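You operate a simulated robot arm through the tools that you are given. There is no shell and no other tool.

Carry out the task below with a simulated two-armed robot. There is one attempt and no reset: what you move stays moved.

JOB
Pack the two seeded rolls on the island in the snack box and close it.
Where things are to end (x, y in the base frame): seeded roll within 3 cm of [55, -33]; seeded roll within 3 cm of [55, -43].

It is judged by the outcome, as a careful person would: the job done as asked, and still so three seconds after it is handed in. It fails if anything else is knocked over, pushed out of place, dropped, spilled or broken.

ROBOT AND FRAMES
Two 7-joint arms with fingered hands on one trunk that stands fixed in place. Base frame: the origin is at the foot of the trunk, x ahead of it, y to its left, z up. Readings come in cm, degrees, newtons and seconds.
The left shoulder is at [18.3, 12.5, 112.6], the right one opposite. With the tool pointing down near the work surface each hand reaches from about 12 to 54 cm from the base axis, measured 20 degrees to its own side. Payload 3.7 kg a hand.
Tool frame (each hand has its own): the origin (TCP) lies between the finger pads and is the grasp point; the fingertips stand 2.5 cm ahead of it; z points along the fingers, y is the line along which they close. The gripper opens to 8.8 cm; its body begins 2.9 cm behind the TCP. The gripper is a hand of 5 fingers: y runs from the thumb to the fingers, the wrist lies at [-1.3, -9.7, -16.2] in the tool frame, and closing takes about 1.5 s.
Orientation is that of the tool frame in the base frame, as a unit quaternion [x, y, z, w]. With the fingers straight down and the wrist toward the robot, the tool's x, y and z point along [0, 1, 0], [1, 0, 0] and [0, 0, -1] of the base frame.

CONTROLS
- The arms move only by the tool move_arm. It takes "left_rows", "right_rows" or both (then of equal length, played together; a hand with none holds still); each is a list of rows, each a list of 6 numbers: the shift along the tool's x, y, z in cm, then the turn, a rotation vector about the tool's x, y, z in degrees. In form: [[x, y, z, wx, wy, wz], ...]. A call has 1 to 20 rows; each row shifts and turns the commanded pose from where the row before left it, along the tool's axes as they then stand. "left_grip" and "right_grip" are, for a hand that has rows, the opening, from 0 (shut) to 1 (fully open), set as the call begins (left out, the last holds). Each row takes 0.2 s and may step no farther than 5 cm and 8.6 degrees from the row before; otherwise, or with a gripper value out of range, the whole call is refused. Where a pose cannot be reached the arm comes as near as it can. A force on the tool above 40 N (or 10 N above the force at the start of the call, whichever is more), or a blocked arm, ends the call early, and 0.2 s more pass. The fingers move at their own pace (about 4.5 cm/s each) and stop on an object; they squeeze with about 21 N. The grip force told is the motor's: it shows also when the fingers shut on nothing. Time passes only in rows, and 0.2 s behind the last, so rows that do not move let the fingers close. It gives the time, the measured TCP pose, the force on the tool (base axes), the opening and the grip force at its end, in the units of the frame above (readings bear some noise), with the torque about the TCP (base axes, N m) and any sound that the robot's microphone picked up, and new pictures: "pictures" is both (left out), scene, wrist or none (wrist: the cameras of the hands that moved).
- Cameras (640 x 400 px; columns grow to the right, rows downward): "scene" is now at [28.62, -5.38, 129.3]; the picture's right is [-0.55, -0.84, 0.00], its down [-0.23, 0.15, -0.96] and it looks along [0.80, -0.53, -0.28] (base axes); focal length 235 px, centre (320, 200). "left" rides on the left gripper at [-5.9, -7.9, -10.5] in its tool frame; the picture's right is [-0.73, -0.32, 0.61], its down [0.62, -0.68, 0.38] and it looks along [0.29, 0.66, 0.70] (tool axes); focal length 234 px, centre (320, 200). "right" rides on the right gripper at [5.9, -7.9, -10.5] in its tool frame; the picture's right is [-0.73, 0.32, -0.61], its down [-0.62, -0.68, 0.38] and it looks along [-0.29, 0.66, 0.70] (tool axes); focal length 234 px, centre (320, 200). There is no depth. A picture from a camera that has moved, and an enlarged one, comes with that camera's place and axes in the base frame and with its lens.
- move_column(by): moves the trunk up (or, below 0, down) by that many cm; the arms and the scene camera ride with it, the base frame stays. It gives what a move gives, with no picture.
- set_fingers(index, middle, ring, little, thumb_bend, thumb_turn, hand): sets how far each is bent, from 0 (flat) to 100 (curled in); at 30 the hand is open as for a grip, at 70 the pads meet at the TCP. One left out holds its place. A second passes; each finger stops where it meets its share of the squeeze, and holds until it gets a number again. A gripper value or a shape takes the hand back. It gives what a move gives, with no picture; readings hold the bend of each and the force on index, middle, ring, little, thumb and palm. thumb_turn goes from beside the hand (0) to across from the fingers (100), as for a grip.
- preshape(shape, hand): the hand has 5 fingers and takes this shape, open, in about a second: jaw (thumb against the fingers, like two jaws); tri (thumb and two fingers); tip (a fingertip pinch); poke (one finger out to press); point (the index stretched); flat (the hand flat); cup (the hand cupped); fist (a fist). The gripper value then closes the fingers along that shape, each until it touches; the sizes above hold for jaw. It gives what a move gives, with no picture.
- aim_head(pan, tilt): turns the head with the scene camera to pan (to the left, within 80 degrees either way) and tilt (down, from -29 to 69), counted from straight ahead of the robot (the tilt from the chest, where the trunk bows). It gives what a move gives, and a new picture of the scene camera.
- close_up(camera, box): a new picture of the part [left, top, right, bottom] of that camera's present view, enlarged. The clock stands still meanwhile.
- job_done(): hands the job in; it is judged then, once.

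Nothing tells you positions but the pictures and the camera data. Unless the task says otherwise, let go and move clear before handing in.

The tools are called after "Call:" as a command line: name --argument value ..., lists and objects as JSON in quotes. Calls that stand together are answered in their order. move_arm: Moves the arms, as the interface text tells. Its arguments: {"type":"object","properties":{"left_rows":{"type":"array","items":{"type":"array","items":{"type":"number"}}},"left_grip":{"type":"number"},"right_rows":{"type":"array","items":{"type":"array","items":{"type":"number"}}},"right_grip":{"type":"number"},"pictures":{"type":"string","enum":["both","scene","wrist","none"]}},"required":[]} The other tools are called the same way: move_column (by) moves the trunk up or down; preshape (shape, hand) gives the hand a shape; set_fingers (index, middle, ring, little, thumb_bend, thumb_turn, hand) moves the fingers one by one; aim_head (pan, tilt) turns the head that bears the scene camera; close_up (camera, box) takes an enlarged picture of a part of a camera's view; job_done () hands the job in.

At the start:

```text
clock: 0.0
left_position: [55.07, -1.98, 121.26]
left_tcp_rot: [0.706, 0.708, -0.001, 0.0]
left_contact_force: [-0.8, -0.2, -0.7]
left_moment: [-0.02, 0.0, 0.04]
left_finger_gap: 8.77
left_grip_force: 0.0
left_shape: jaw
left_bend: [30.0, 30.0, 30.0, 30.0, 30.0, 98.0]
left_finger forces: [0.1, 0.1, 0.1, 0.0, 0.0, 0.1]
right_position: [36.56, -45.59, 127.02]
right_tcp_rot: [0.708, 0.707, 0.0, 0.0]
right_contact_force: [0.7, -0.2, 0.4]
right_moment: [0.0, 0.0, -0.04]
right_finger_gap: 8.77
right_grip_force: 0.1
right_shape: jaw
right_bend: [30.0, 30.0, 30.0, 30.0, 30.0, 98.0]
right_finger forces: [0.0, 0.0, 0.1, 0.0, 0.0, 0.1]
trunk travel left (down, up): [-15.0, 26.5]
head pan, tilt (commanded): [-33.3, 16.3]
```

scene: 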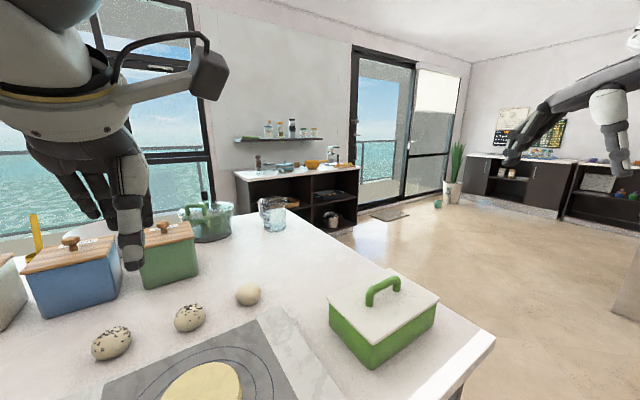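
right: 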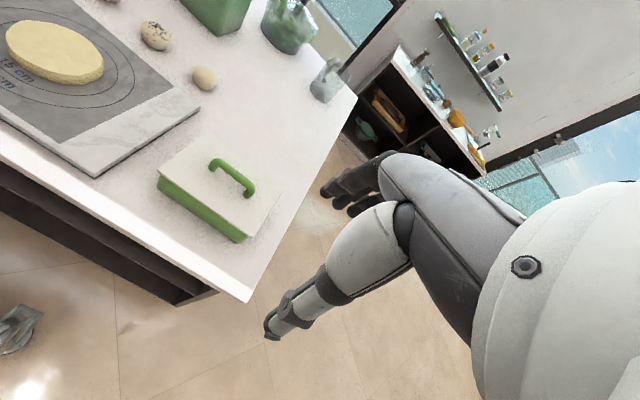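
left: 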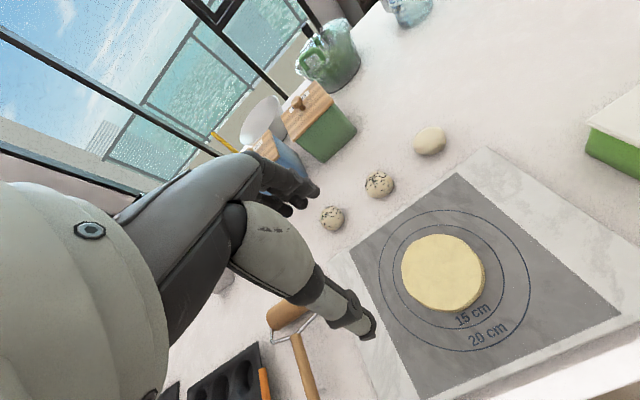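

The green box with a white lid and green handle (around [55, -38]) looks like the snack box. Two speckled rolls and one plain roll sit to the left of it on the island. I'll take enlarged views before moving anything.

Call:
close_up --camera "scene" --box '[300, 250, 500, 390]'

Call:
close_up --camera "scene" --box '[60, 260, 300, 400]'

Call:
close_up --camera "left" --box '[280, 80, 640, 320]'

Call:
close_up --camera "right" --box '[100, 0, 360, 300]'

```text
2.86 times, centred on (400, 320) of scene
camera zoom: at [28.62, -5.38, 129.3], right [-0.55, -0.84, 0.0], down [-0.23, 0.15, -0.96], along [0.8, -0.53, -0.28], focal length 670 px, centre (91, -143)
```

zoom: 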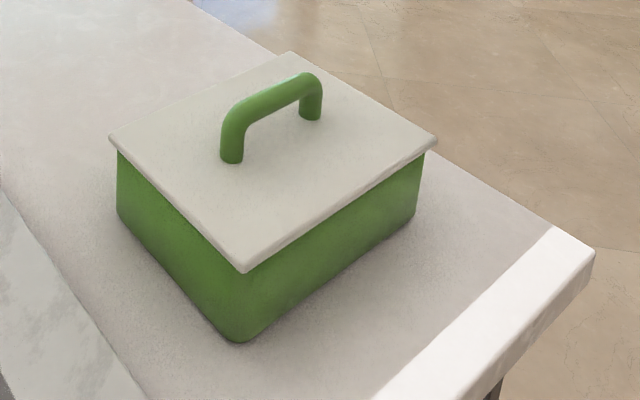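

```text
2.67 times, centred on (180, 330) of scene
camera zoom: at [28.62, -5.38, 129.3], right [-0.55, -0.84, 0.0], down [-0.23, 0.15, -0.96], along [0.8, -0.53, -0.28], focal length 626 px, centre (693, -147)
```

zoom: 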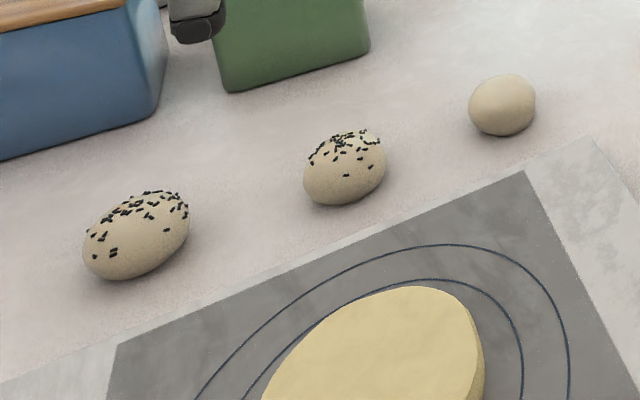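

```text
1.67 times, centred on (460, 200) of left
camera zoom: at [47.21, -7.77, 131.64], right [-0.32, -0.73, -0.61], down [-0.68, 0.62, -0.38], along [0.66, 0.29, -0.7], focal length 390 px, centre (87, 200)
```

zoom: 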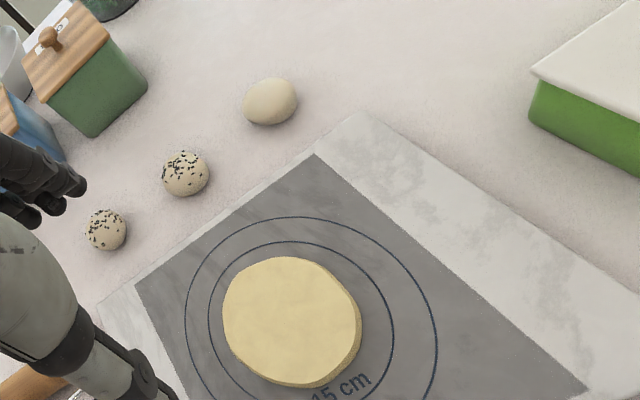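

```text
1.33 times, centred on (230, 150) of right
camera zoom: at [28.6, -39.69, 137.55], right [0.32, -0.73, 0.61], down [-0.68, -0.62, -0.38], along [0.66, -0.29, -0.7], focal length 312 px, centre (440, 267)
```

zoom: 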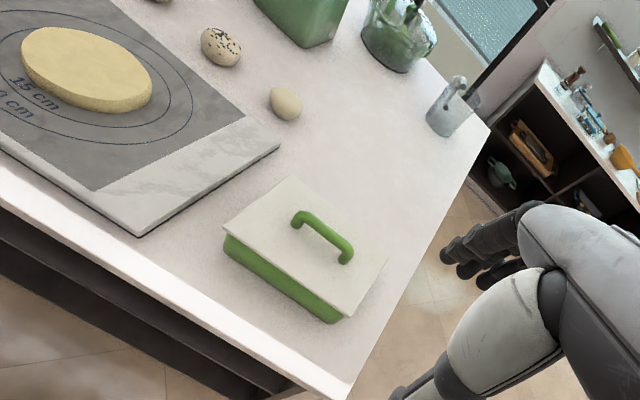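

The lid spans about x 48–61.5 and y -28 to -47.5, with its top near z 97. Its handle runs along y at x≈55, with the bar near z 100. The table top is near z 90 and the seeded rolls are near [77, 8] and [76.6, -4.7]. Next I'll turn the head for a better view and then test the right arm's reach in free air.

Call:
aim_head --pan -22 --tilt 36

Call:
move_arm --right_rows '[[0.5, 4, 2, 0, 0, 0], [1, 4, 2, 0, 0, 0], [1, 4, 2, 0, 0, 0], [1, 3, 2, 0, 0, 0], [1, 3, 2, 0, 0, 0]]' --pictures "both"

```text
clock: 0.8
left_position: [55.11, -1.89, 121.18]
left_tcp_rot: [0.706, 0.708, 0.0, 0.0]
left_contact_force: [0.2, -0.7, -0.2]
left_moment: [0.04, -0.01, 0.01]
left_finger_gap: 8.77
left_grip_force: 0.0
left_shape: jaw
left_bend: [30.0, 30.0, 30.0, 30.0, 30.0, 98.0]
left_finger forces: [0.1, 0.0, 0.0, 0.0, 0.0, 0.1]
right_position: [36.55, -45.57, 127.05]
right_tcp_rot: [0.707, 0.708, -0.001, 0.0]
right_contact_force: [0.0, 0.5, -0.6]
right_moment: [-0.03, 0.01, 0.0]
right_finger_gap: 8.8
right_grip_force: 0.0
right_shape: jaw
right_bend: [30.0, 30.0, 30.0, 30.0, 30.0, 98.0]
right_finger forces: [0.0, 0.0, 0.0, 0.0, 0.1, 0.0]
trunk travel left (down, up): [-15.0, 26.5]
head pan, tilt (commanded): [-22.0, 36.0]
camera scene: at [28.92, -3.53, 126.17], right [-0.38, -0.93, 0.0], down [-0.54, 0.22, -0.81], along [0.75, -0.3, -0.59], focal length 235 px, centre (320, 200)
```

scene: 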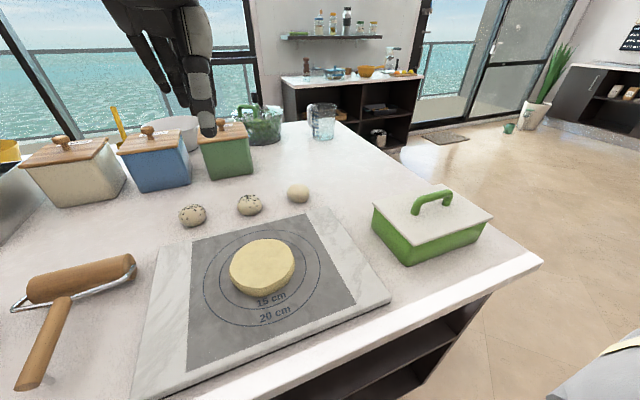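

```text
clock: 2.0
left_position: [55.15, -1.8, 121.1]
left_tcp_rot: [0.706, 0.708, -0.001, -0.001]
left_contact_force: [0.7, 0.1, 1.2]
left_moment: [0.03, -0.02, 0.0]
left_finger_gap: 8.76
left_grip_force: 0.1
left_shape: jaw
left_bend: [30.0, 30.0, 30.0, 30.0, 30.0, 98.0]
left_finger forces: [0.1, 0.0, 0.0, 0.0, 0.0, 0.0]
right_position: [54.69, -41.15, 117.03]
right_tcp_rot: [0.708, 0.706, 0.0, 0.0]
right_contact_force: [0.4, 0.6, -0.6]
right_moment: [0.01, 0.01, 0.02]
right_finger_gap: 8.77
right_grip_force: 0.1
right_shape: jaw
right_bend: [30.0, 30.0, 30.0, 30.0, 30.0, 98.0]
right_finger forces: [0.0, 0.0, 0.1, 0.1, 0.0, 0.0]
trunk travel left (down, up): [-15.0, 26.5]
head pan, tilt (commanded): [-22.0, 36.0]
camera scene: at [29.04, -3.55, 126.12], right [-0.37, -0.93, 0.0], down [-0.55, 0.22, -0.81], along [0.75, -0.3, -0.59], focal length 235 px, centre (320, 200)
camera right: at [46.77, -35.35, 127.5], right [0.32, -0.73, 0.61], down [-0.68, -0.62, -0.38], along [0.66, -0.29, -0.7], focal length 234 px, centre (320, 200)
```

scene: 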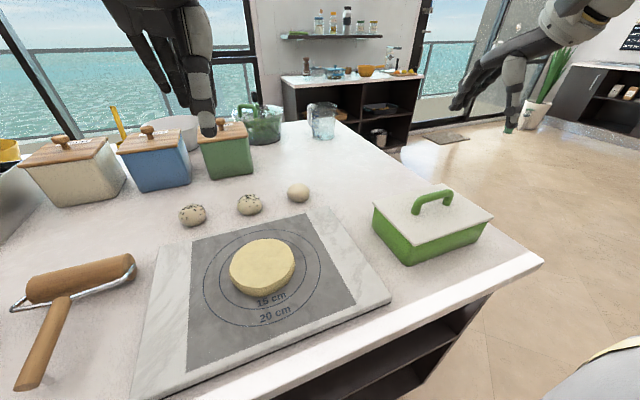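
right: 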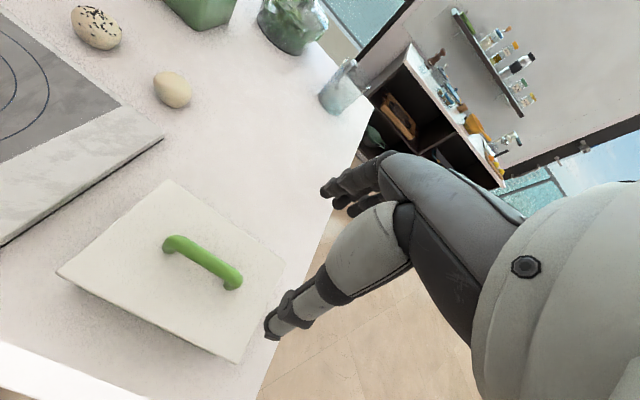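

The right hand reached [54.7, -41.2, 117] with the tool pointing down. I'll now test how far forward it can go in free air, well above everything.

Call:
move_arm --right_rows '[[0.5, 4, 0, 0, 0, 0], [0.5, 4, 0, 0, 0, 0], [0.5, 4, 0, 0, 0, 0], [0.5, 4, 0, 0, 0, 0], [0, 0, 0, 0, 0, 0]]' --pictures "both"

```text
clock: 3.2
left_position: [54.95, -1.86, 121.27]
left_tcp_rot: [0.707, 0.708, 0.001, 0.0]
left_contact_force: [-0.7, 0.2, 0.6]
left_moment: [-0.04, 0.01, 0.0]
left_finger_gap: 8.78
left_grip_force: 0.1
left_shape: jaw
left_bend: [30.0, 30.0, 30.0, 30.0, 30.0, 98.0]
left_finger forces: [0.1, 0.0, 0.0, 0.0, 0.1, 0.0]
right_position: [70.52, -39.18, 117.18]
right_tcp_rot: [0.707, 0.708, 0.001, 0.001]
right_contact_force: [0.8, -0.7, 1.2]
right_moment: [0.02, -0.01, 0.0]
right_finger_gap: 8.79
right_grip_force: 0.2
right_shape: jaw
right_bend: [30.0, 30.0, 30.0, 30.0, 30.0, 98.0]
right_finger forces: [0.0, 0.0, 0.1, 0.1, 0.0, 0.0]
trunk travel left (down, up): [-15.0, 26.5]
head pan, tilt (commanded): [-22.0, 36.0]
camera scene: at [28.84, -3.52, 126.2], right [-0.37, -0.93, 0.0], down [-0.54, 0.22, -0.81], along [0.75, -0.3, -0.59], focal length 235 px, centre (320, 200)
camera right: at [62.58, -33.25, 127.64], right [0.32, -0.73, 0.61], down [-0.68, -0.62, -0.39], along [0.66, -0.29, -0.69], focal length 234 px, centre (320, 200)
```

scene: 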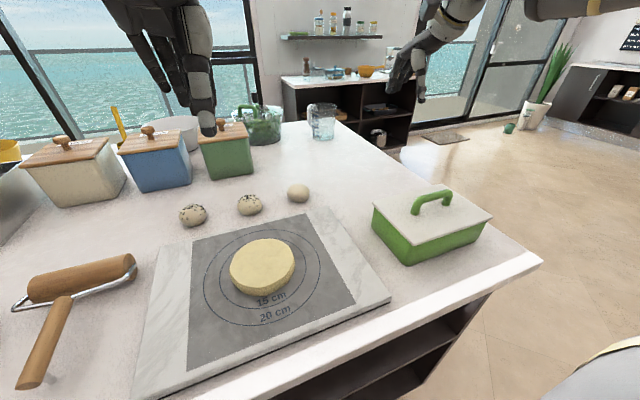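
right: 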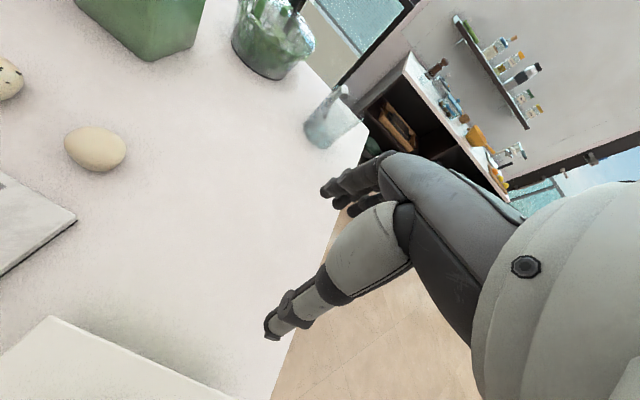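

It reached [70.5, -39] with the tool down, so there is more range than stated. I'll test lower and farther over the empty table behind the box.

Call:
move_arm --right_rows '[[0, 3, 2, 0, 0, 0], [0, 1.5, 4, 0, 0, 0], [0, 0, 4, 0, 0, 0], [0, 0, 4, 0, 0, 0], [0, 0, 3, 0, 0, 0], [0, 0, 0, 0, 0, 0]]' --pictures "both"

```text
clock: 4.6
left_position: [55.08, -1.88, 121.16]
left_tcp_rot: [0.707, 0.707, 0.0, 0.0]
left_contact_force: [0.0, 0.4, 0.2]
left_moment: [0.03, 0.0, 0.02]
left_finger_gap: 8.78
left_grip_force: 0.1
left_shape: jaw
left_bend: [30.0, 30.0, 30.0, 30.0, 30.0, 98.0]
left_finger forces: [0.1, 0.0, 0.0, 0.0, 0.0, 0.1]
right_position: [75.12, -39.07, 99.86]
right_tcp_rot: [0.707, 0.707, 0.0, 0.001]
right_contact_force: [1.1, -0.1, -0.3]
right_moment: [-0.01, -0.03, 0.02]
right_finger_gap: 8.78
right_grip_force: 0.0
right_shape: jaw
right_bend: [30.0, 30.0, 30.0, 30.0, 30.0, 98.0]
right_finger forces: [0.1, 0.0, 0.1, 0.0, 0.1, 0.0]
trunk travel left (down, up): [-15.0, 26.5]
head pan, tilt (commanded): [-22.0, 36.0]
camera scene: at [28.89, -3.52, 126.18], right [-0.37, -0.93, 0.0], down [-0.54, 0.22, -0.81], along [0.75, -0.3, -0.59], focal length 235 px, centre (320, 200)
camera right: at [67.17, -33.18, 110.39], right [0.32, -0.73, 0.61], down [-0.68, -0.62, -0.38], along [0.66, -0.29, -0.7], focal length 234 px, centre (320, 200)
```

scene: 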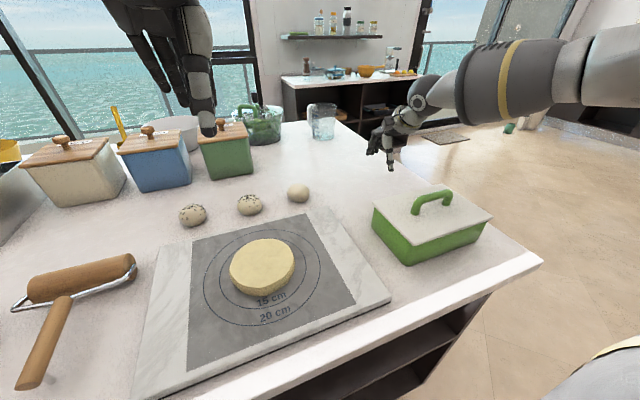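
right: 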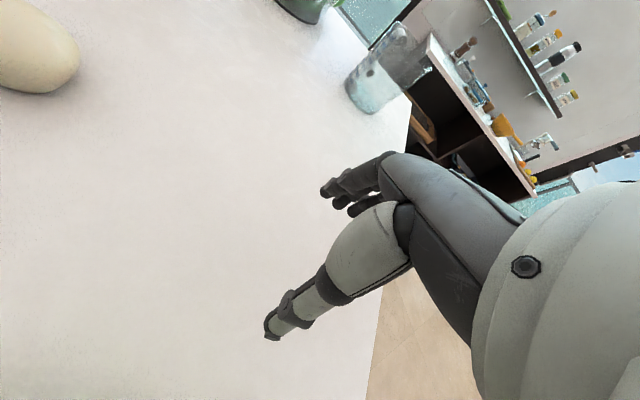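

The tool-down pose also works at [75, -39, 100], so reach is no problem and the lid can rest behind the box. I'll now lift up, go back over the handle and descend to just above it.

Call:
move_arm --right_rows '[[0, 0, -4, 0, 0, 0], [0, 0, -4, 0, 0, 0], [0, -2, -4, 0, 0, 0], [0.3, -4.5, 0, 0, 0, 0], [0.4, -4.5, 0, 0, 0, 0], [0.4, -4.5, 0, 0, 0, 0], [0, -4.7, 0, 0, 0, 0], [0, 0, 3, 0, 0, 0], [0, 0, 3, 0, 0, 0], [0, 0, 0, 0, 0, 0]]' --pictures "both"

Call:
close_up --camera "scene" --box '[340, 120, 540, 260]'

```text
clock: 6.8
left_position: [55.02, -1.89, 121.2]
left_tcp_rot: [0.706, 0.708, 0.0, 0.0]
left_contact_force: [0.2, 0.4, -1.1]
left_moment: [0.02, -0.01, -0.02]
left_finger_gap: 8.77
left_grip_force: 0.1
left_shape: jaw
left_bend: [30.0, 30.0, 30.0, 30.0, 30.0, 98.0]
left_finger forces: [0.0, 0.0, 0.0, 0.0, 0.0, 0.0]
right_position: [54.9, -37.9, 106.07]
right_tcp_rot: [0.707, 0.707, 0.0, 0.0]
right_contact_force: [0.4, 0.0, 0.8]
right_moment: [-0.02, -0.02, 0.0]
right_finger_gap: 8.78
right_grip_force: 0.1
right_shape: jaw
right_bend: [30.0, 30.0, 30.0, 30.0, 30.0, 98.0]
right_finger forces: [0.1, 0.1, 0.0, 0.1, 0.1, 0.1]
trunk travel left (down, up): [-15.0, 26.5]
head pan, tilt (commanded): [-22.0, 36.0]
camera scene: at [28.9, -3.52, 126.18], right [-0.37, -0.93, 0.0], down [-0.54, 0.22, -0.81], along [0.75, -0.3, -0.59], focal length 235 px, centre (320, 200)
camera right: at [47.0, -32.09, 116.52], right [0.32, -0.73, 0.61], down [-0.68, -0.62, -0.38], along [0.66, -0.29, -0.7], focal length 234 px, centre (320, 200)
```

scene: 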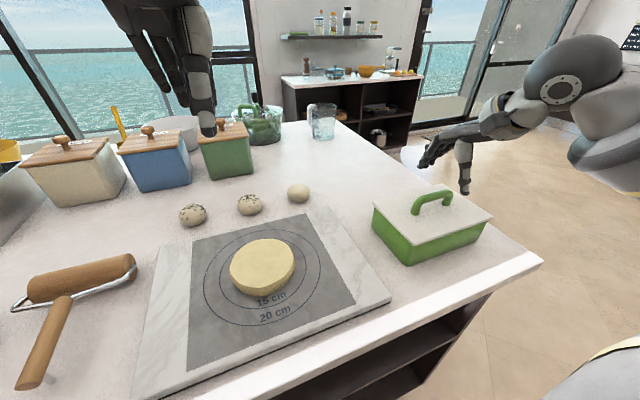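
right: 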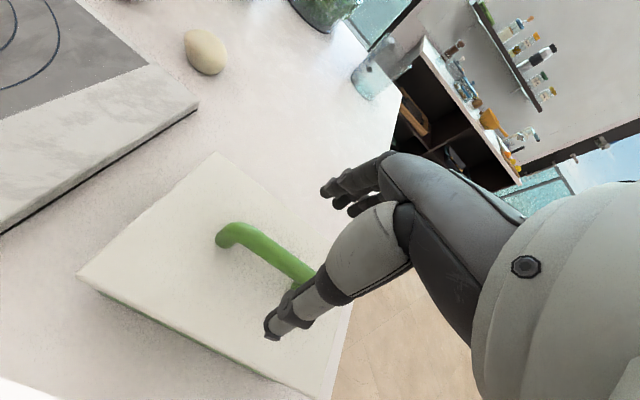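

```text
2.86 times, centred on (440, 190) of scene
camera zoom: at [28.9, -3.52, 126.18], right [-0.37, -0.93, 0.0], down [-0.54, 0.22, -0.81], along [0.75, -0.3, -0.59], focal length 670 px, centre (-23, 229)
```

zoom: 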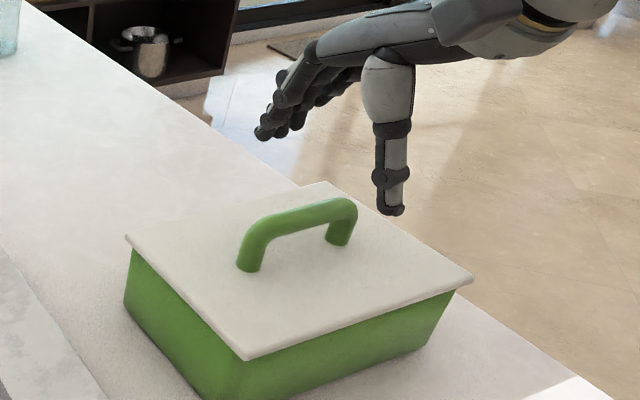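

The hand is straight above the handle, with the thumb on the near side and the fingers on the far side. I'll descend so the handle bar sits at the grasp point.

Call:
move_arm --right_rows '[[0, 0, 2, 0, 0, 0], [0, 0, 2, 0, 0, 0], [0, 0, 1.4, 0, 0, 0], [0, 0, 0, 0, 0, 0]]' --pictures "both"

Call:
close_up --camera "scene" --box '[360, 130, 520, 270]'

Call:
close_up --camera "right" --box '[150, 120, 450, 380]'

```text
clock: 7.8
left_position: [55.01, -1.92, 121.23]
left_tcp_rot: [0.706, 0.708, 0.001, 0.0]
left_contact_force: [-0.4, -0.7, 0.6]
left_moment: [-0.02, -0.01, 0.02]
left_finger_gap: 8.76
left_grip_force: 0.0
left_shape: jaw
left_bend: [30.0, 30.0, 30.0, 30.0, 30.0, 98.0]
left_finger forces: [0.0, 0.1, 0.1, 0.1, 0.0, 0.1]
right_position: [54.76, -37.9, 100.47]
right_tcp_rot: [0.707, 0.707, 0.0, -0.001]
right_contact_force: [0.5, 0.6, -0.2]
right_moment: [0.0, 0.01, -0.01]
right_finger_gap: 8.81
right_grip_force: 0.2
right_shape: jaw
right_bend: [30.0, 30.0, 30.0, 30.0, 30.0, 98.0]
right_finger forces: [0.0, 0.0, 0.0, 0.0, 0.0, 0.0]
trunk travel left (down, up): [-15.0, 26.5]
head pan, tilt (commanded): [-22.0, 36.0]
camera scene: at [28.91, -3.52, 126.17], right [-0.37, -0.93, 0.0], down [-0.54, 0.22, -0.81], along [0.75, -0.3, -0.59], focal length 235 px, centre (320, 200)
camera right: at [46.81, -32.09, 111.01], right [0.32, -0.73, 0.61], down [-0.68, -0.62, -0.38], along [0.66, -0.29, -0.7], focal length 234 px, centre (320, 200)
```

scene: 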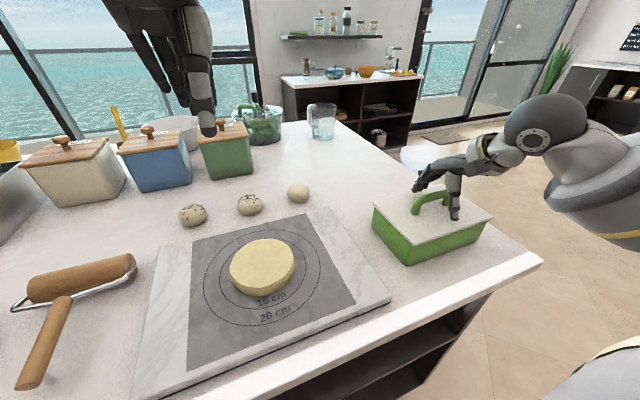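
right: 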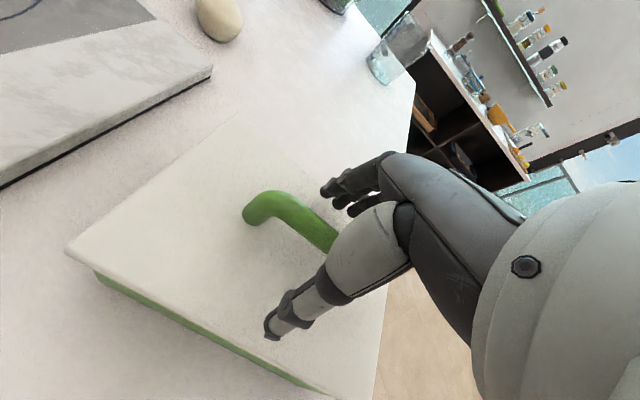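

```text
2.86 times, centred on (440, 200) of scene
camera zoom: at [28.91, -3.52, 126.17], right [-0.37, -0.93, 0.0], down [-0.54, 0.22, -0.81], along [0.75, -0.3, -0.59], focal length 670 px, centre (-23, 200)
```

zoom: 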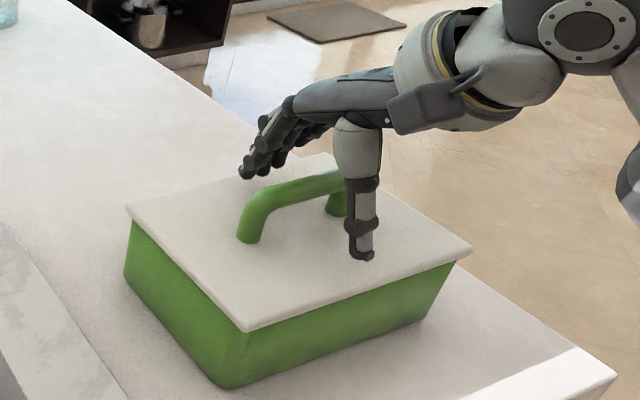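

```text
1.54 times, centred on (300, 250) of right
camera zoom: at [46.81, -32.09, 111.01], right [0.32, -0.73, 0.61], down [-0.68, -0.62, -0.38], along [0.66, -0.29, -0.7], focal length 360 px, centre (351, 123)
```

zoom: 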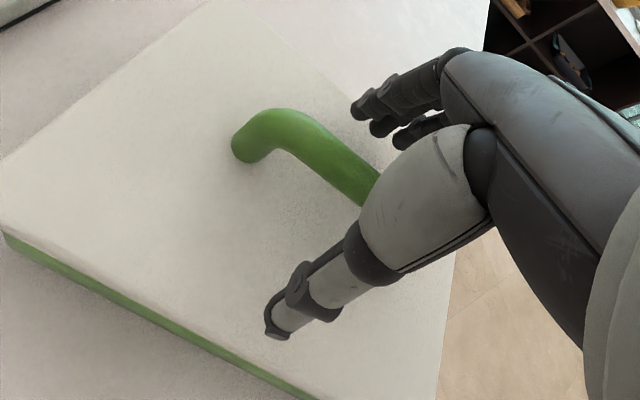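

The bar lies between thumb and fingers, with clearance above the lid. I'll close the grip.

Call:
move_arm --right_rows '[[0, 0, 0, 0, 0, 0], [0, 0, 0, 0, 0, 0], [0, 0, 0, 0, 0, 0], [0, 0, 0, 0, 0, 0], [0, 0, 0, 0, 0, 0], [0, 0, 0, 0, 0, 0], [0, 0, 0, 0, 0, 0], [0, 0, 0, 0, 0, 0], [0, 0, 0, 0, 0, 0]]' --right_grip 0 --pictures "both"

Call:
close_up --camera "scene" --box '[360, 130, 520, 270]'

```text
clock: 9.8
left_position: [55.17, -1.97, 121.15]
left_tcp_rot: [0.706, 0.708, 0.0, 0.0]
left_contact_force: [0.0, 0.2, -0.5]
left_moment: [0.0, -0.03, -0.01]
left_finger_gap: 8.76
left_grip_force: 0.1
left_shape: jaw
left_bend: [30.0, 30.0, 30.0, 30.0, 30.0, 98.0]
left_finger forces: [0.0, 0.0, 0.0, 0.1, 0.1, 0.0]
right_position: [54.72, -37.87, 100.43]
right_tcp_rot: [0.707, 0.707, 0.0, 0.0]
right_contact_force: [0.4, 0.1, -0.6]
right_moment: [0.0, -0.06, 0.03]
right_finger_gap: 0.48
right_grip_force: 20.9
right_shape: jaw
right_bend: [72.0, 70.0, 70.0, 67.0, 77.0, 100.0]
right_finger forces: [5.4, 2.4, 1.2, 0.9, 15.2, 0.0]
trunk travel left (down, up): [-15.0, 26.5]
head pan, tilt (commanded): [-22.0, 36.0]
heard: snap
camera scene: at [28.93, -3.53, 126.16], right [-0.37, -0.93, 0.0], down [-0.55, 0.22, -0.81], along [0.75, -0.3, -0.59], focal length 235 px, centre (320, 200)
camera right: at [46.83, -32.09, 111.02], right [0.32, -0.73, 0.61], down [-0.68, -0.62, -0.38], along [0.66, -0.29, -0.7], focal length 234 px, centre (320, 200)
```

scene: 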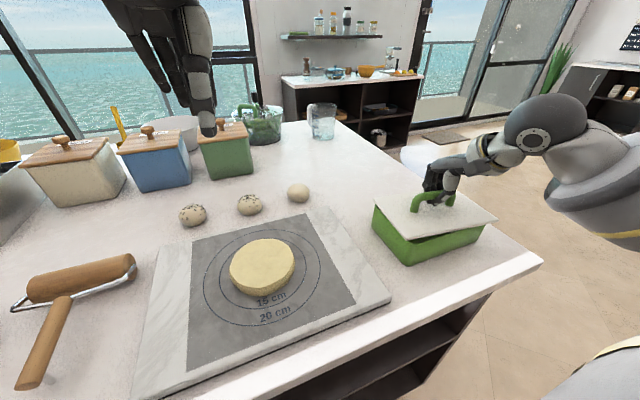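
right: 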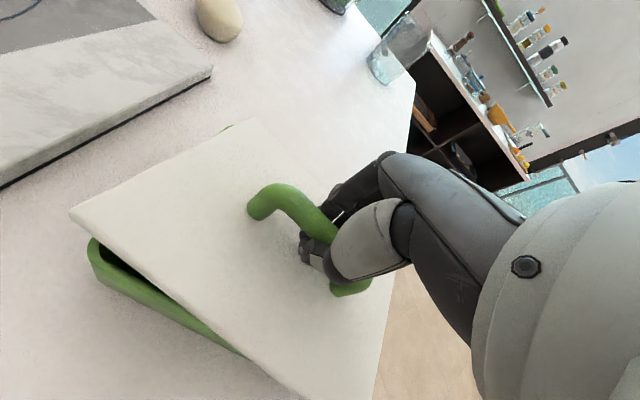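

```text
2.86 times, centred on (440, 200) of scene
camera zoom: at [28.93, -3.53, 126.16], right [-0.37, -0.93, 0.0], down [-0.55, 0.22, -0.81], along [0.75, -0.3, -0.59], focal length 670 px, centre (-23, 200)
```

zoom: 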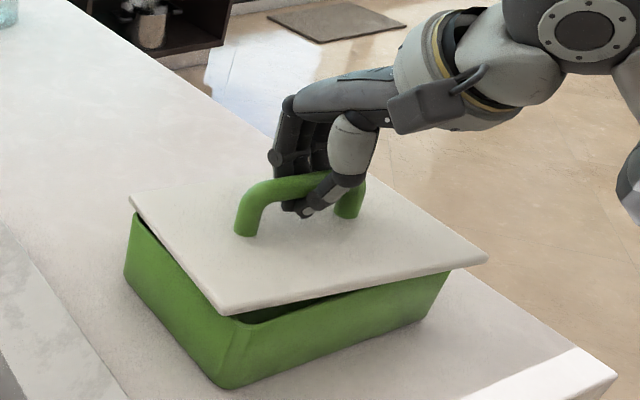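

I heard a snap: the lid's snap-fit released and the lid is now raised and slightly skewed, hanging on the curled fingers under the bar. I'll lift slowly a little and check how it hangs.

Call:
move_arm --right_rows '[[0, 0, -0.5, 0, 0, 0], [0, 0, -0.5, 0, 0, 0], [0, 0, -1, 0, 0, 0], [0, 0, -1, 0, 0, 0], [0, 0, 0, 0, 0, 0]]' --pictures "both"

Call:
close_up --camera "scene" --box '[360, 130, 520, 270]'

Call:
close_up --camera "right" --box '[50, 100, 450, 400]'

```text
clock: 11.0
left_position: [55.08, -1.98, 121.12]
left_tcp_rot: [0.706, 0.708, 0.0, 0.0]
left_contact_force: [-0.1, -0.6, -0.3]
left_moment: [0.05, -0.01, -0.03]
left_finger_gap: 8.75
left_grip_force: 0.0
left_shape: jaw
left_bend: [30.0, 30.0, 30.0, 30.0, 30.0, 98.0]
left_finger forces: [0.0, 0.1, 0.0, 0.1, 0.0, 0.0]
right_position: [54.82, -37.96, 103.64]
right_tcp_rot: [0.707, 0.707, 0.0, 0.0]
right_contact_force: [0.3, -0.2, -1.1]
right_moment: [-0.02, -0.02, -0.02]
right_finger_gap: 0.51
right_grip_force: 20.8
right_shape: jaw
right_bend: [72.0, 70.0, 70.0, 67.0, 77.0, 100.0]
right_finger forces: [6.0, 2.3, 1.2, 0.8, 14.8, 0.0]
trunk travel left (down, up): [-15.0, 26.5]
head pan, tilt (commanded): [-22.0, 36.0]
camera scene: at [28.94, -3.54, 126.16], right [-0.37, -0.93, 0.0], down [-0.55, 0.22, -0.81], along [0.75, -0.3, -0.59], focal length 235 px, centre (320, 200)
camera right: at [46.9, -32.1, 114.07], right [0.32, -0.73, 0.61], down [-0.68, -0.62, -0.38], along [0.66, -0.29, -0.7], focal length 234 px, centre (320, 200)
```

scene: 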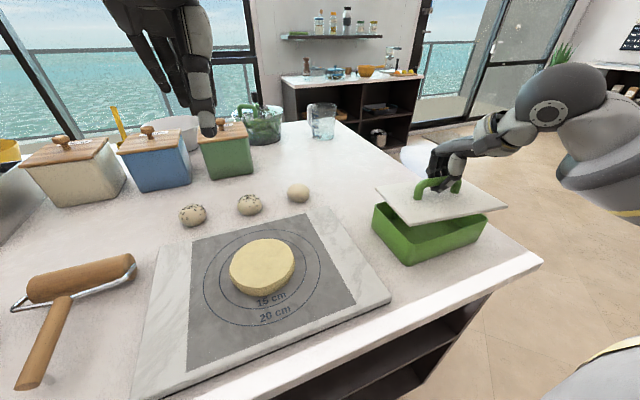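
right: 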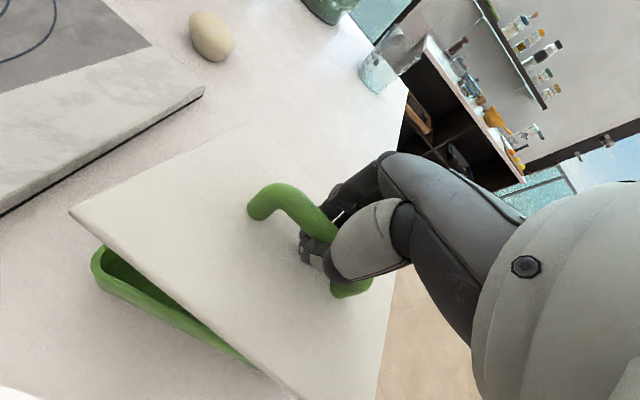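

```text
2.86 times, centred on (440, 200) of scene
camera zoom: at [28.94, -3.54, 126.16], right [-0.37, -0.93, 0.0], down [-0.55, 0.22, -0.81], along [0.75, -0.3, -0.59], focal length 670 px, centre (-23, 200)
```

zoom: 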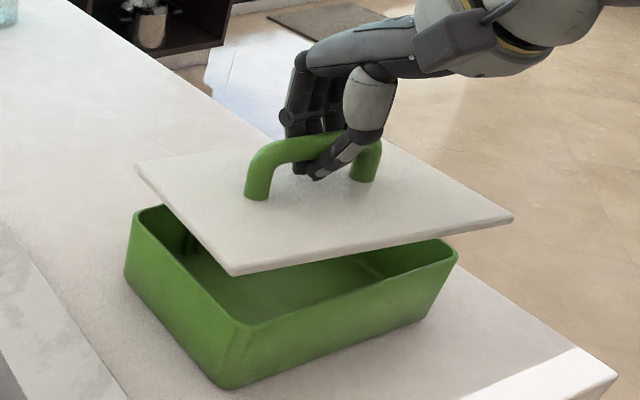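

```text
1.33 times, centred on (250, 250) of right
camera zoom: at [46.9, -32.1, 114.07], right [0.32, -0.73, 0.61], down [-0.68, -0.62, -0.38], along [0.66, -0.29, -0.7], focal length 312 px, centre (413, 133)
```

zoom: 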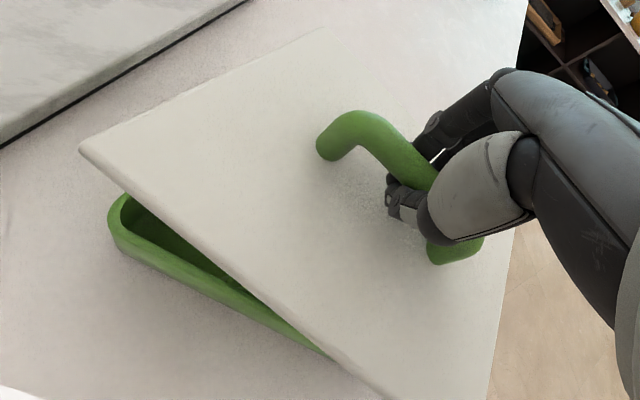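

The lid hangs securely on the fingers, turned about 6° clockwise. Next I'll carry it over the box to the empty table behind it, around x 72.5.

Call:
move_arm --right_rows '[[0, 0, -2, 0, 0, 0], [0, 0, -2, 0, 0, 0], [0, 2, 0, 0, 0, 0], [0, 3, 0, 0, 0, 0], [0, 3, 0, 0, 0, 0], [0, 3, 0, 0, 0, 0], [0, 3, 0, 0, 0, 0], [0, 2.5, 0, 0, 0, 0], [0, 1.5, 0, 0, 0, 0], [0, 0, 2, 0, 0, 0], [0, 0, 2, 0, 0, 0], [0, 0, 2, 0, 0, 0], [0, 0, 2, 0, 0, 0], [0, 0, 0, 0, 0, 0]]' --pictures "both"

Call:
close_up --camera "scene" --box '[320, 100, 520, 270]'

```text
clock: 14.0
left_position: [55.07, -2.01, 121.34]
left_tcp_rot: [0.707, 0.707, 0.0, 0.001]
left_contact_force: [-0.3, -1.0, 0.3]
left_moment: [0.0, -0.01, -0.01]
left_finger_gap: 8.78
left_grip_force: 0.1
left_shape: jaw
left_bend: [30.0, 30.0, 30.0, 30.0, 30.0, 98.0]
left_finger forces: [0.1, 0.0, 0.0, 0.1, 0.1, 0.0]
right_position: [72.66, -37.98, 99.7]
right_tcp_rot: [0.707, 0.707, 0.0, 0.0]
right_contact_force: [0.5, -0.1, -1.1]
right_moment: [-0.01, 0.0, -0.01]
right_finger_gap: 0.56
right_grip_force: 21.1
right_shape: jaw
right_bend: [72.0, 70.0, 70.0, 68.0, 78.0, 100.0]
right_finger forces: [6.2, 0.1, 1.2, 0.9, 14.3, 0.0]
trunk travel left (down, up): [-15.0, 26.5]
head pan, tilt (commanded): [-22.0, 36.0]
camera scene: at [28.9, -3.52, 126.18], right [-0.37, -0.93, 0.0], down [-0.54, 0.22, -0.81], along [0.75, -0.3, -0.59], focal length 235 px, centre (320, 200)
camera right: at [64.87, -32.09, 110.22], right [0.32, -0.73, 0.61], down [-0.68, -0.62, -0.38], along [0.66, -0.29, -0.7], focal length 234 px, centre (320, 200)
```

scene: 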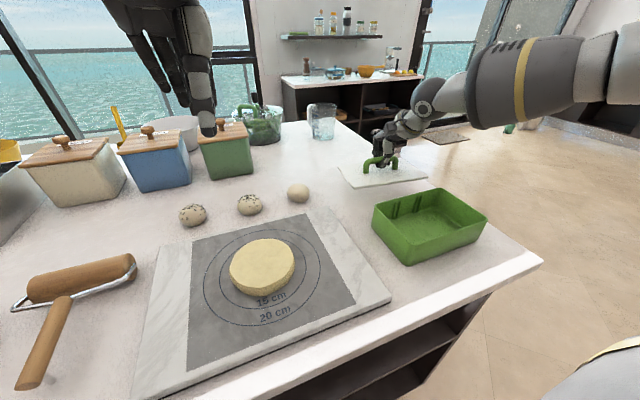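
right: 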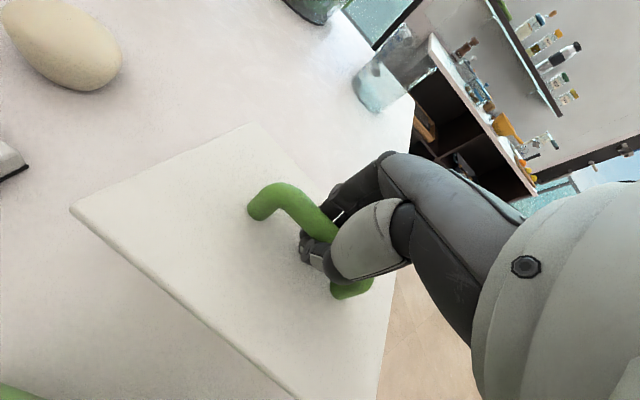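

```text
2.35 times, centred on (420, 185) of scene
camera zoom: at [28.9, -3.52, 126.18], right [-0.37, -0.93, 0.0], down [-0.54, 0.22, -0.81], along [0.75, -0.3, -0.59], focal length 552 px, centre (85, 235)
```

zoom: 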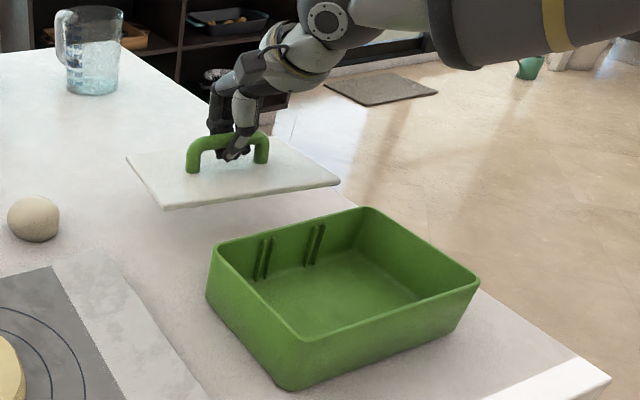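

The lid is over the empty table behind the open box. I'll lower it gently until it meets the table.

Call:
move_arm --right_rows '[[0, 0, 1.5, 0, 0, 0], [0, 0, 1, 0, 0, 0], [0, 0, 0.8, 0, 0, 0], [0, 0, 0.5, 0, 0, 0], [0, 0, 0.3, 0, 0, 0], [0, 0, 0, 0, 0, 0]]' --pictures "scene"

Call:
close_up --camera "scene" --box '[320, 110, 450, 210]'

```text
clock: 15.4
left_position: [55.07, -1.84, 121.25]
left_tcp_rot: [0.706, 0.708, 0.001, 0.0]
left_contact_force: [0.1, 0.1, 0.8]
left_moment: [0.01, 0.04, 0.01]
left_finger_gap: 8.77
left_grip_force: 0.0
left_shape: jaw
left_bend: [30.0, 30.0, 30.0, 30.0, 30.0, 98.0]
left_finger forces: [0.0, 0.0, 0.1, 0.0, 0.0, 0.1]
right_position: [72.74, -37.99, 95.47]
right_tcp_rot: [0.707, 0.708, 0.0, 0.001]
right_contact_force: [0.5, 0.3, -0.2]
right_moment: [-0.03, 0.01, -0.03]
right_finger_gap: 0.52
right_grip_force: 20.8
right_shape: jaw
right_bend: [72.0, 70.0, 70.0, 68.0, 78.0, 100.0]
right_finger forces: [6.1, 0.2, 1.1, 0.8, 14.3, 0.0]
trunk travel left (down, up): [-15.0, 26.5]
head pan, tilt (commanded): [-22.0, 36.0]
camera scene: at [28.93, -3.53, 126.16], right [-0.37, -0.93, 0.0], down [-0.55, 0.22, -0.81], along [0.75, -0.3, -0.59], focal length 235 px, centre (320, 200)
```

scene: 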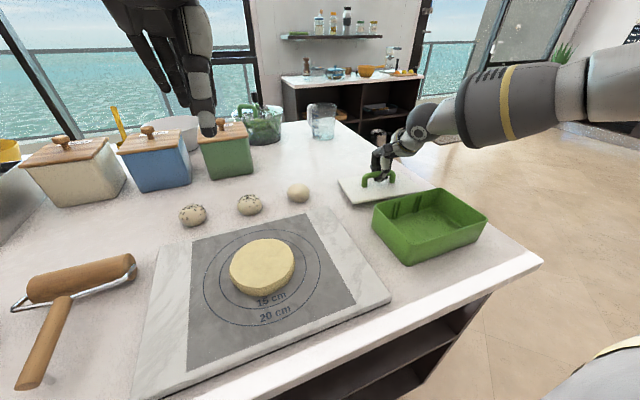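

```text
4.00 times, centred on (385, 160) of scene
camera zoom: at [28.93, -3.53, 126.16], right [-0.37, -0.93, 0.0], down [-0.55, 0.22, -0.81], along [0.75, -0.3, -0.59], focal length 939 px, centre (60, 360)
```

zoom: 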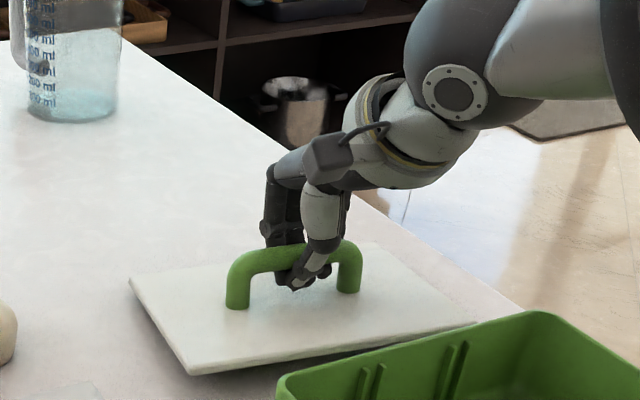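

The lid is still about 1–2 cm above the table. I'll keep lowering in small steps.

Call:
move_arm --right_rows '[[0, 0, 0.4, 0, 0, 0], [0, 0, 0.3, 0, 0, 0], [0, 0, 0.3, 0, 0, 0], [0, 0, 0, 0, 0, 0]]' --pictures "none"

Call:
close_up --camera "scene" --box '[320, 110, 450, 210]'

```text
clock: 16.4
left_position: [55.11, -1.86, 121.13]
left_tcp_rot: [0.707, 0.707, -0.001, 0.0]
left_contact_force: [-0.2, -0.6, -1.2]
left_moment: [0.02, -0.01, -0.02]
left_finger_gap: 8.74
left_grip_force: 0.0
left_shape: jaw
left_bend: [30.0, 30.0, 30.0, 30.0, 30.0, 98.0]
left_finger forces: [0.0, 0.0, 0.0, 0.0, 0.0, 0.0]
right_position: [72.89, -38.01, 94.55]
right_tcp_rot: [0.707, 0.707, 0.0, 0.0]
right_contact_force: [-0.3, 0.0, -0.2]
right_moment: [0.03, -0.03, -0.01]
right_finger_gap: 0.48
right_grip_force: 21.6
right_shape: jaw
right_bend: [73.0, 70.0, 70.0, 68.0, 78.0, 100.0]
right_finger forces: [5.7, 0.2, 1.2, 0.8, 14.4, 0.0]
trunk travel left (down, up): [-15.0, 26.5]
head pan, tilt (commanded): [-22.0, 36.0]
```

```text
4.00 times, centred on (385, 160) of scene
camera zoom: at [28.93, -3.53, 126.16], right [-0.37, -0.93, 0.0], down [-0.55, 0.22, -0.81], along [0.75, -0.3, -0.59], focal length 939 px, centre (60, 360)
```

zoom: 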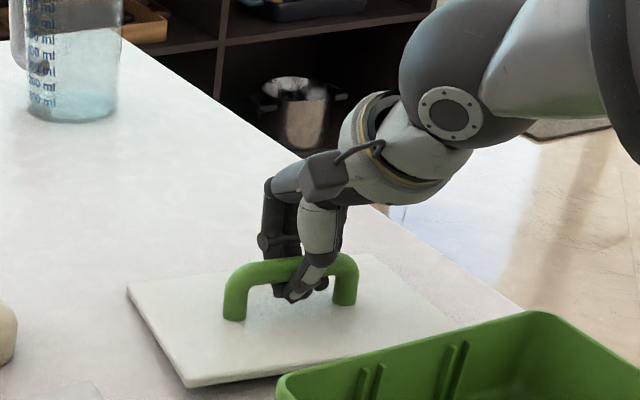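

Call:
move_arm --right_rows '[[0, 0, 0.3, 0, 0, 0], [0, 0, 0.3, 0, 0, 0], [0, 0, 0, 0, 0, 0]]' --pictures "none"

Call:
close_up --camera "scene" --box '[320, 110, 450, 210]'

```text
clock: 17.2
left_position: [55.1, -1.91, 121.25]
left_tcp_rot: [0.707, 0.708, 0.0, -0.001]
left_contact_force: [0.3, 0.3, -0.7]
left_moment: [-0.01, 0.02, -0.02]
left_finger_gap: 8.75
left_grip_force: 0.0
left_shape: jaw
left_bend: [30.0, 30.0, 30.0, 30.0, 30.0, 98.0]
left_finger forces: [0.0, 0.0, 0.0, 0.0, 0.1, 0.0]
right_position: [72.89, -37.9, 93.9]
right_tcp_rot: [0.707, 0.707, 0.0, -0.001]
right_contact_force: [-0.3, 0.3, -1.2]
right_moment: [0.0, -0.02, 0.02]
right_finger_gap: 0.48
right_grip_force: 20.9
right_shape: jaw
right_bend: [73.0, 70.0, 70.0, 69.0, 78.0, 100.0]
right_finger forces: [5.3, 0.2, 1.1, 0.9, 14.7, 0.0]
trunk travel left (down, up): [-15.0, 26.5]
head pan, tilt (commanded): [-22.0, 36.0]
```

```text
4.00 times, centred on (385, 160) of scene
camera zoom: at [28.92, -3.53, 126.16], right [-0.37, -0.93, 0.0], down [-0.55, 0.22, -0.81], along [0.75, -0.3, -0.59], focal length 939 px, centre (60, 360)
```

zoom: 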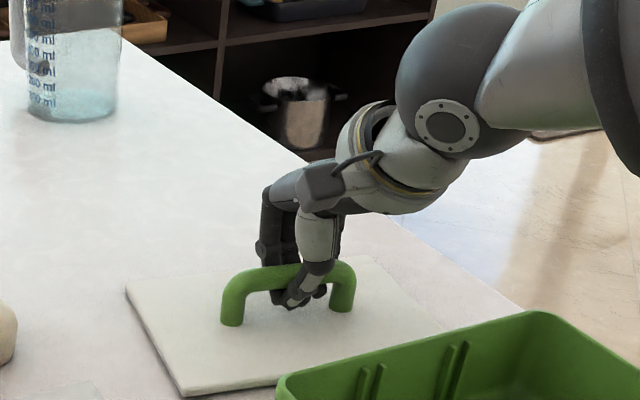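

Call:
move_arm --right_rows '[[0, 0, 0.3, 0, 0, 0], [0, 0, 0, 0, 0, 0]]' --pictures "none"

Call:
close_up --camera "scene" --box '[320, 110, 450, 210]'

```text
clock: 17.8
left_position: [55.02, -1.83, 121.3]
left_tcp_rot: [0.707, 0.707, 0.0, -0.001]
left_contact_force: [0.0, 1.3, 0.1]
left_moment: [0.02, 0.02, -0.01]
left_finger_gap: 8.77
left_grip_force: 0.0
left_shape: jaw
left_bend: [30.0, 30.0, 30.0, 30.0, 30.0, 98.0]
left_finger forces: [0.1, 0.1, 0.2, 0.0, 0.0, 0.0]
right_position: [72.76, -37.96, 93.66]
right_tcp_rot: [0.707, 0.707, 0.001, 0.002]
right_contact_force: [-0.6, -0.2, 2.3]
right_moment: [0.04, -0.02, 0.03]
right_finger_gap: 0.53
right_grip_force: 20.9
right_shape: jaw
right_bend: [73.0, 70.0, 70.0, 69.0, 78.0, 100.0]
right_finger forces: [4.2, 0.3, 1.0, 1.0, 13.4, 0.0]
trunk travel left (down, up): [-15.0, 26.5]
head pan, tilt (commanded): [-22.0, 36.0]
```

```text
4.00 times, centred on (385, 160) of scene
camera zoom: at [28.88, -3.51, 126.18], right [-0.37, -0.93, 0.0], down [-0.54, 0.22, -0.81], along [0.75, -0.3, -0.59], focal length 939 px, centre (60, 360)
```

zoom: 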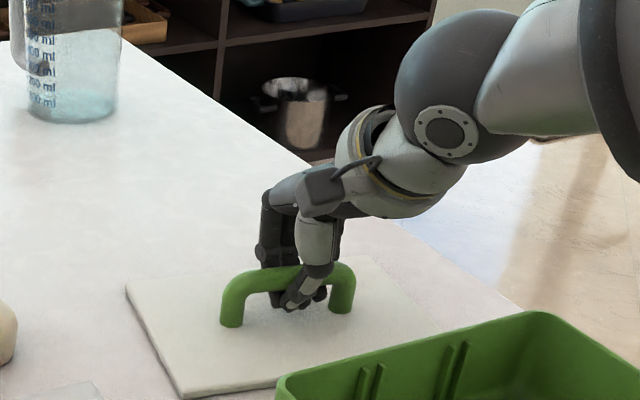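

The lid has touched the table (about +2 N upward). I'll open the hand and rise clear.

Call:
move_arm --right_rows '[[0, 0, 0, 0, 0, 0], [0, 0, 0, 0, 0, 0], [0, 0, 0, 0, 0, 0], [0, 0, 0, 0, 0, 0], [0, 0, 0, 0, 0, 0], [0, 0, 0, 0, 0, 0], [0, 0, 0, 0, 0, 0]]' --right_grip 1 --pictures "wrist"

Call:
close_up --camera "scene" --box '[320, 110, 450, 210]'

```text
clock: 19.4
left_position: [55.08, -1.99, 121.17]
left_tcp_rot: [0.706, 0.708, 0.0, 0.0]
left_contact_force: [0.8, 0.1, 0.3]
left_moment: [0.02, 0.03, -0.03]
left_finger_gap: 8.78
left_grip_force: 0.0
left_shape: jaw
left_bend: [30.0, 30.0, 30.0, 30.0, 30.0, 98.0]
left_finger forces: [0.0, 0.0, 0.0, 0.0, 0.0, 0.1]
right_position: [72.84, -38.02, 93.52]
right_tcp_rot: [0.707, 0.707, 0.0, 0.0]
right_contact_force: [0.1, 0.4, 0.3]
right_moment: [0.01, -0.01, 0.01]
right_finger_gap: 8.78
right_grip_force: 0.1
right_shape: jaw
right_bend: [30.0, 30.0, 30.0, 30.0, 30.0, 98.0]
right_finger forces: [0.0, 0.1, 0.1, 0.0, 0.1, 0.0]
trunk travel left (down, up): [-15.0, 26.5]
head pan, tilt (commanded): [-22.0, 36.0]
camera right: at [64.93, -32.13, 104.15], right [0.32, -0.73, 0.61], down [-0.68, -0.62, -0.38], along [0.66, -0.29, -0.7], focal length 234 px, centre (320, 200)
```

right: 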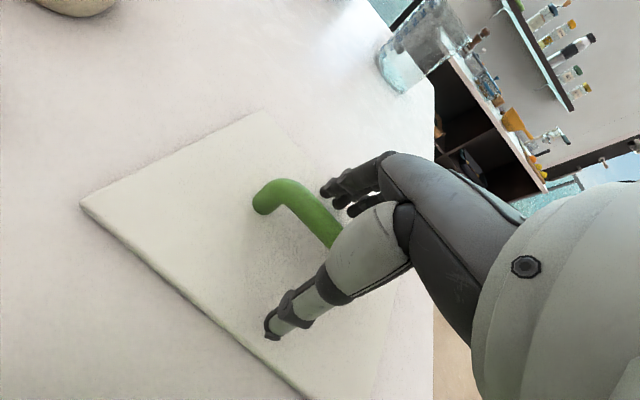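

```text
4.00 times, centred on (385, 160) of scene
camera zoom: at [28.92, -3.53, 126.16], right [-0.37, -0.93, 0.0], down [-0.55, 0.22, -0.81], along [0.75, -0.3, -0.59], focal length 939 px, centre (60, 360)
```

zoom: 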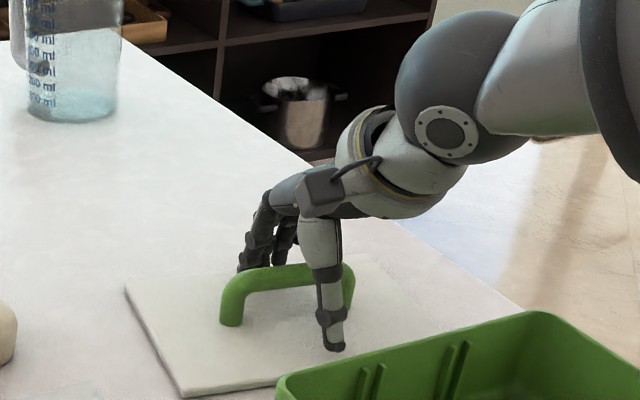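

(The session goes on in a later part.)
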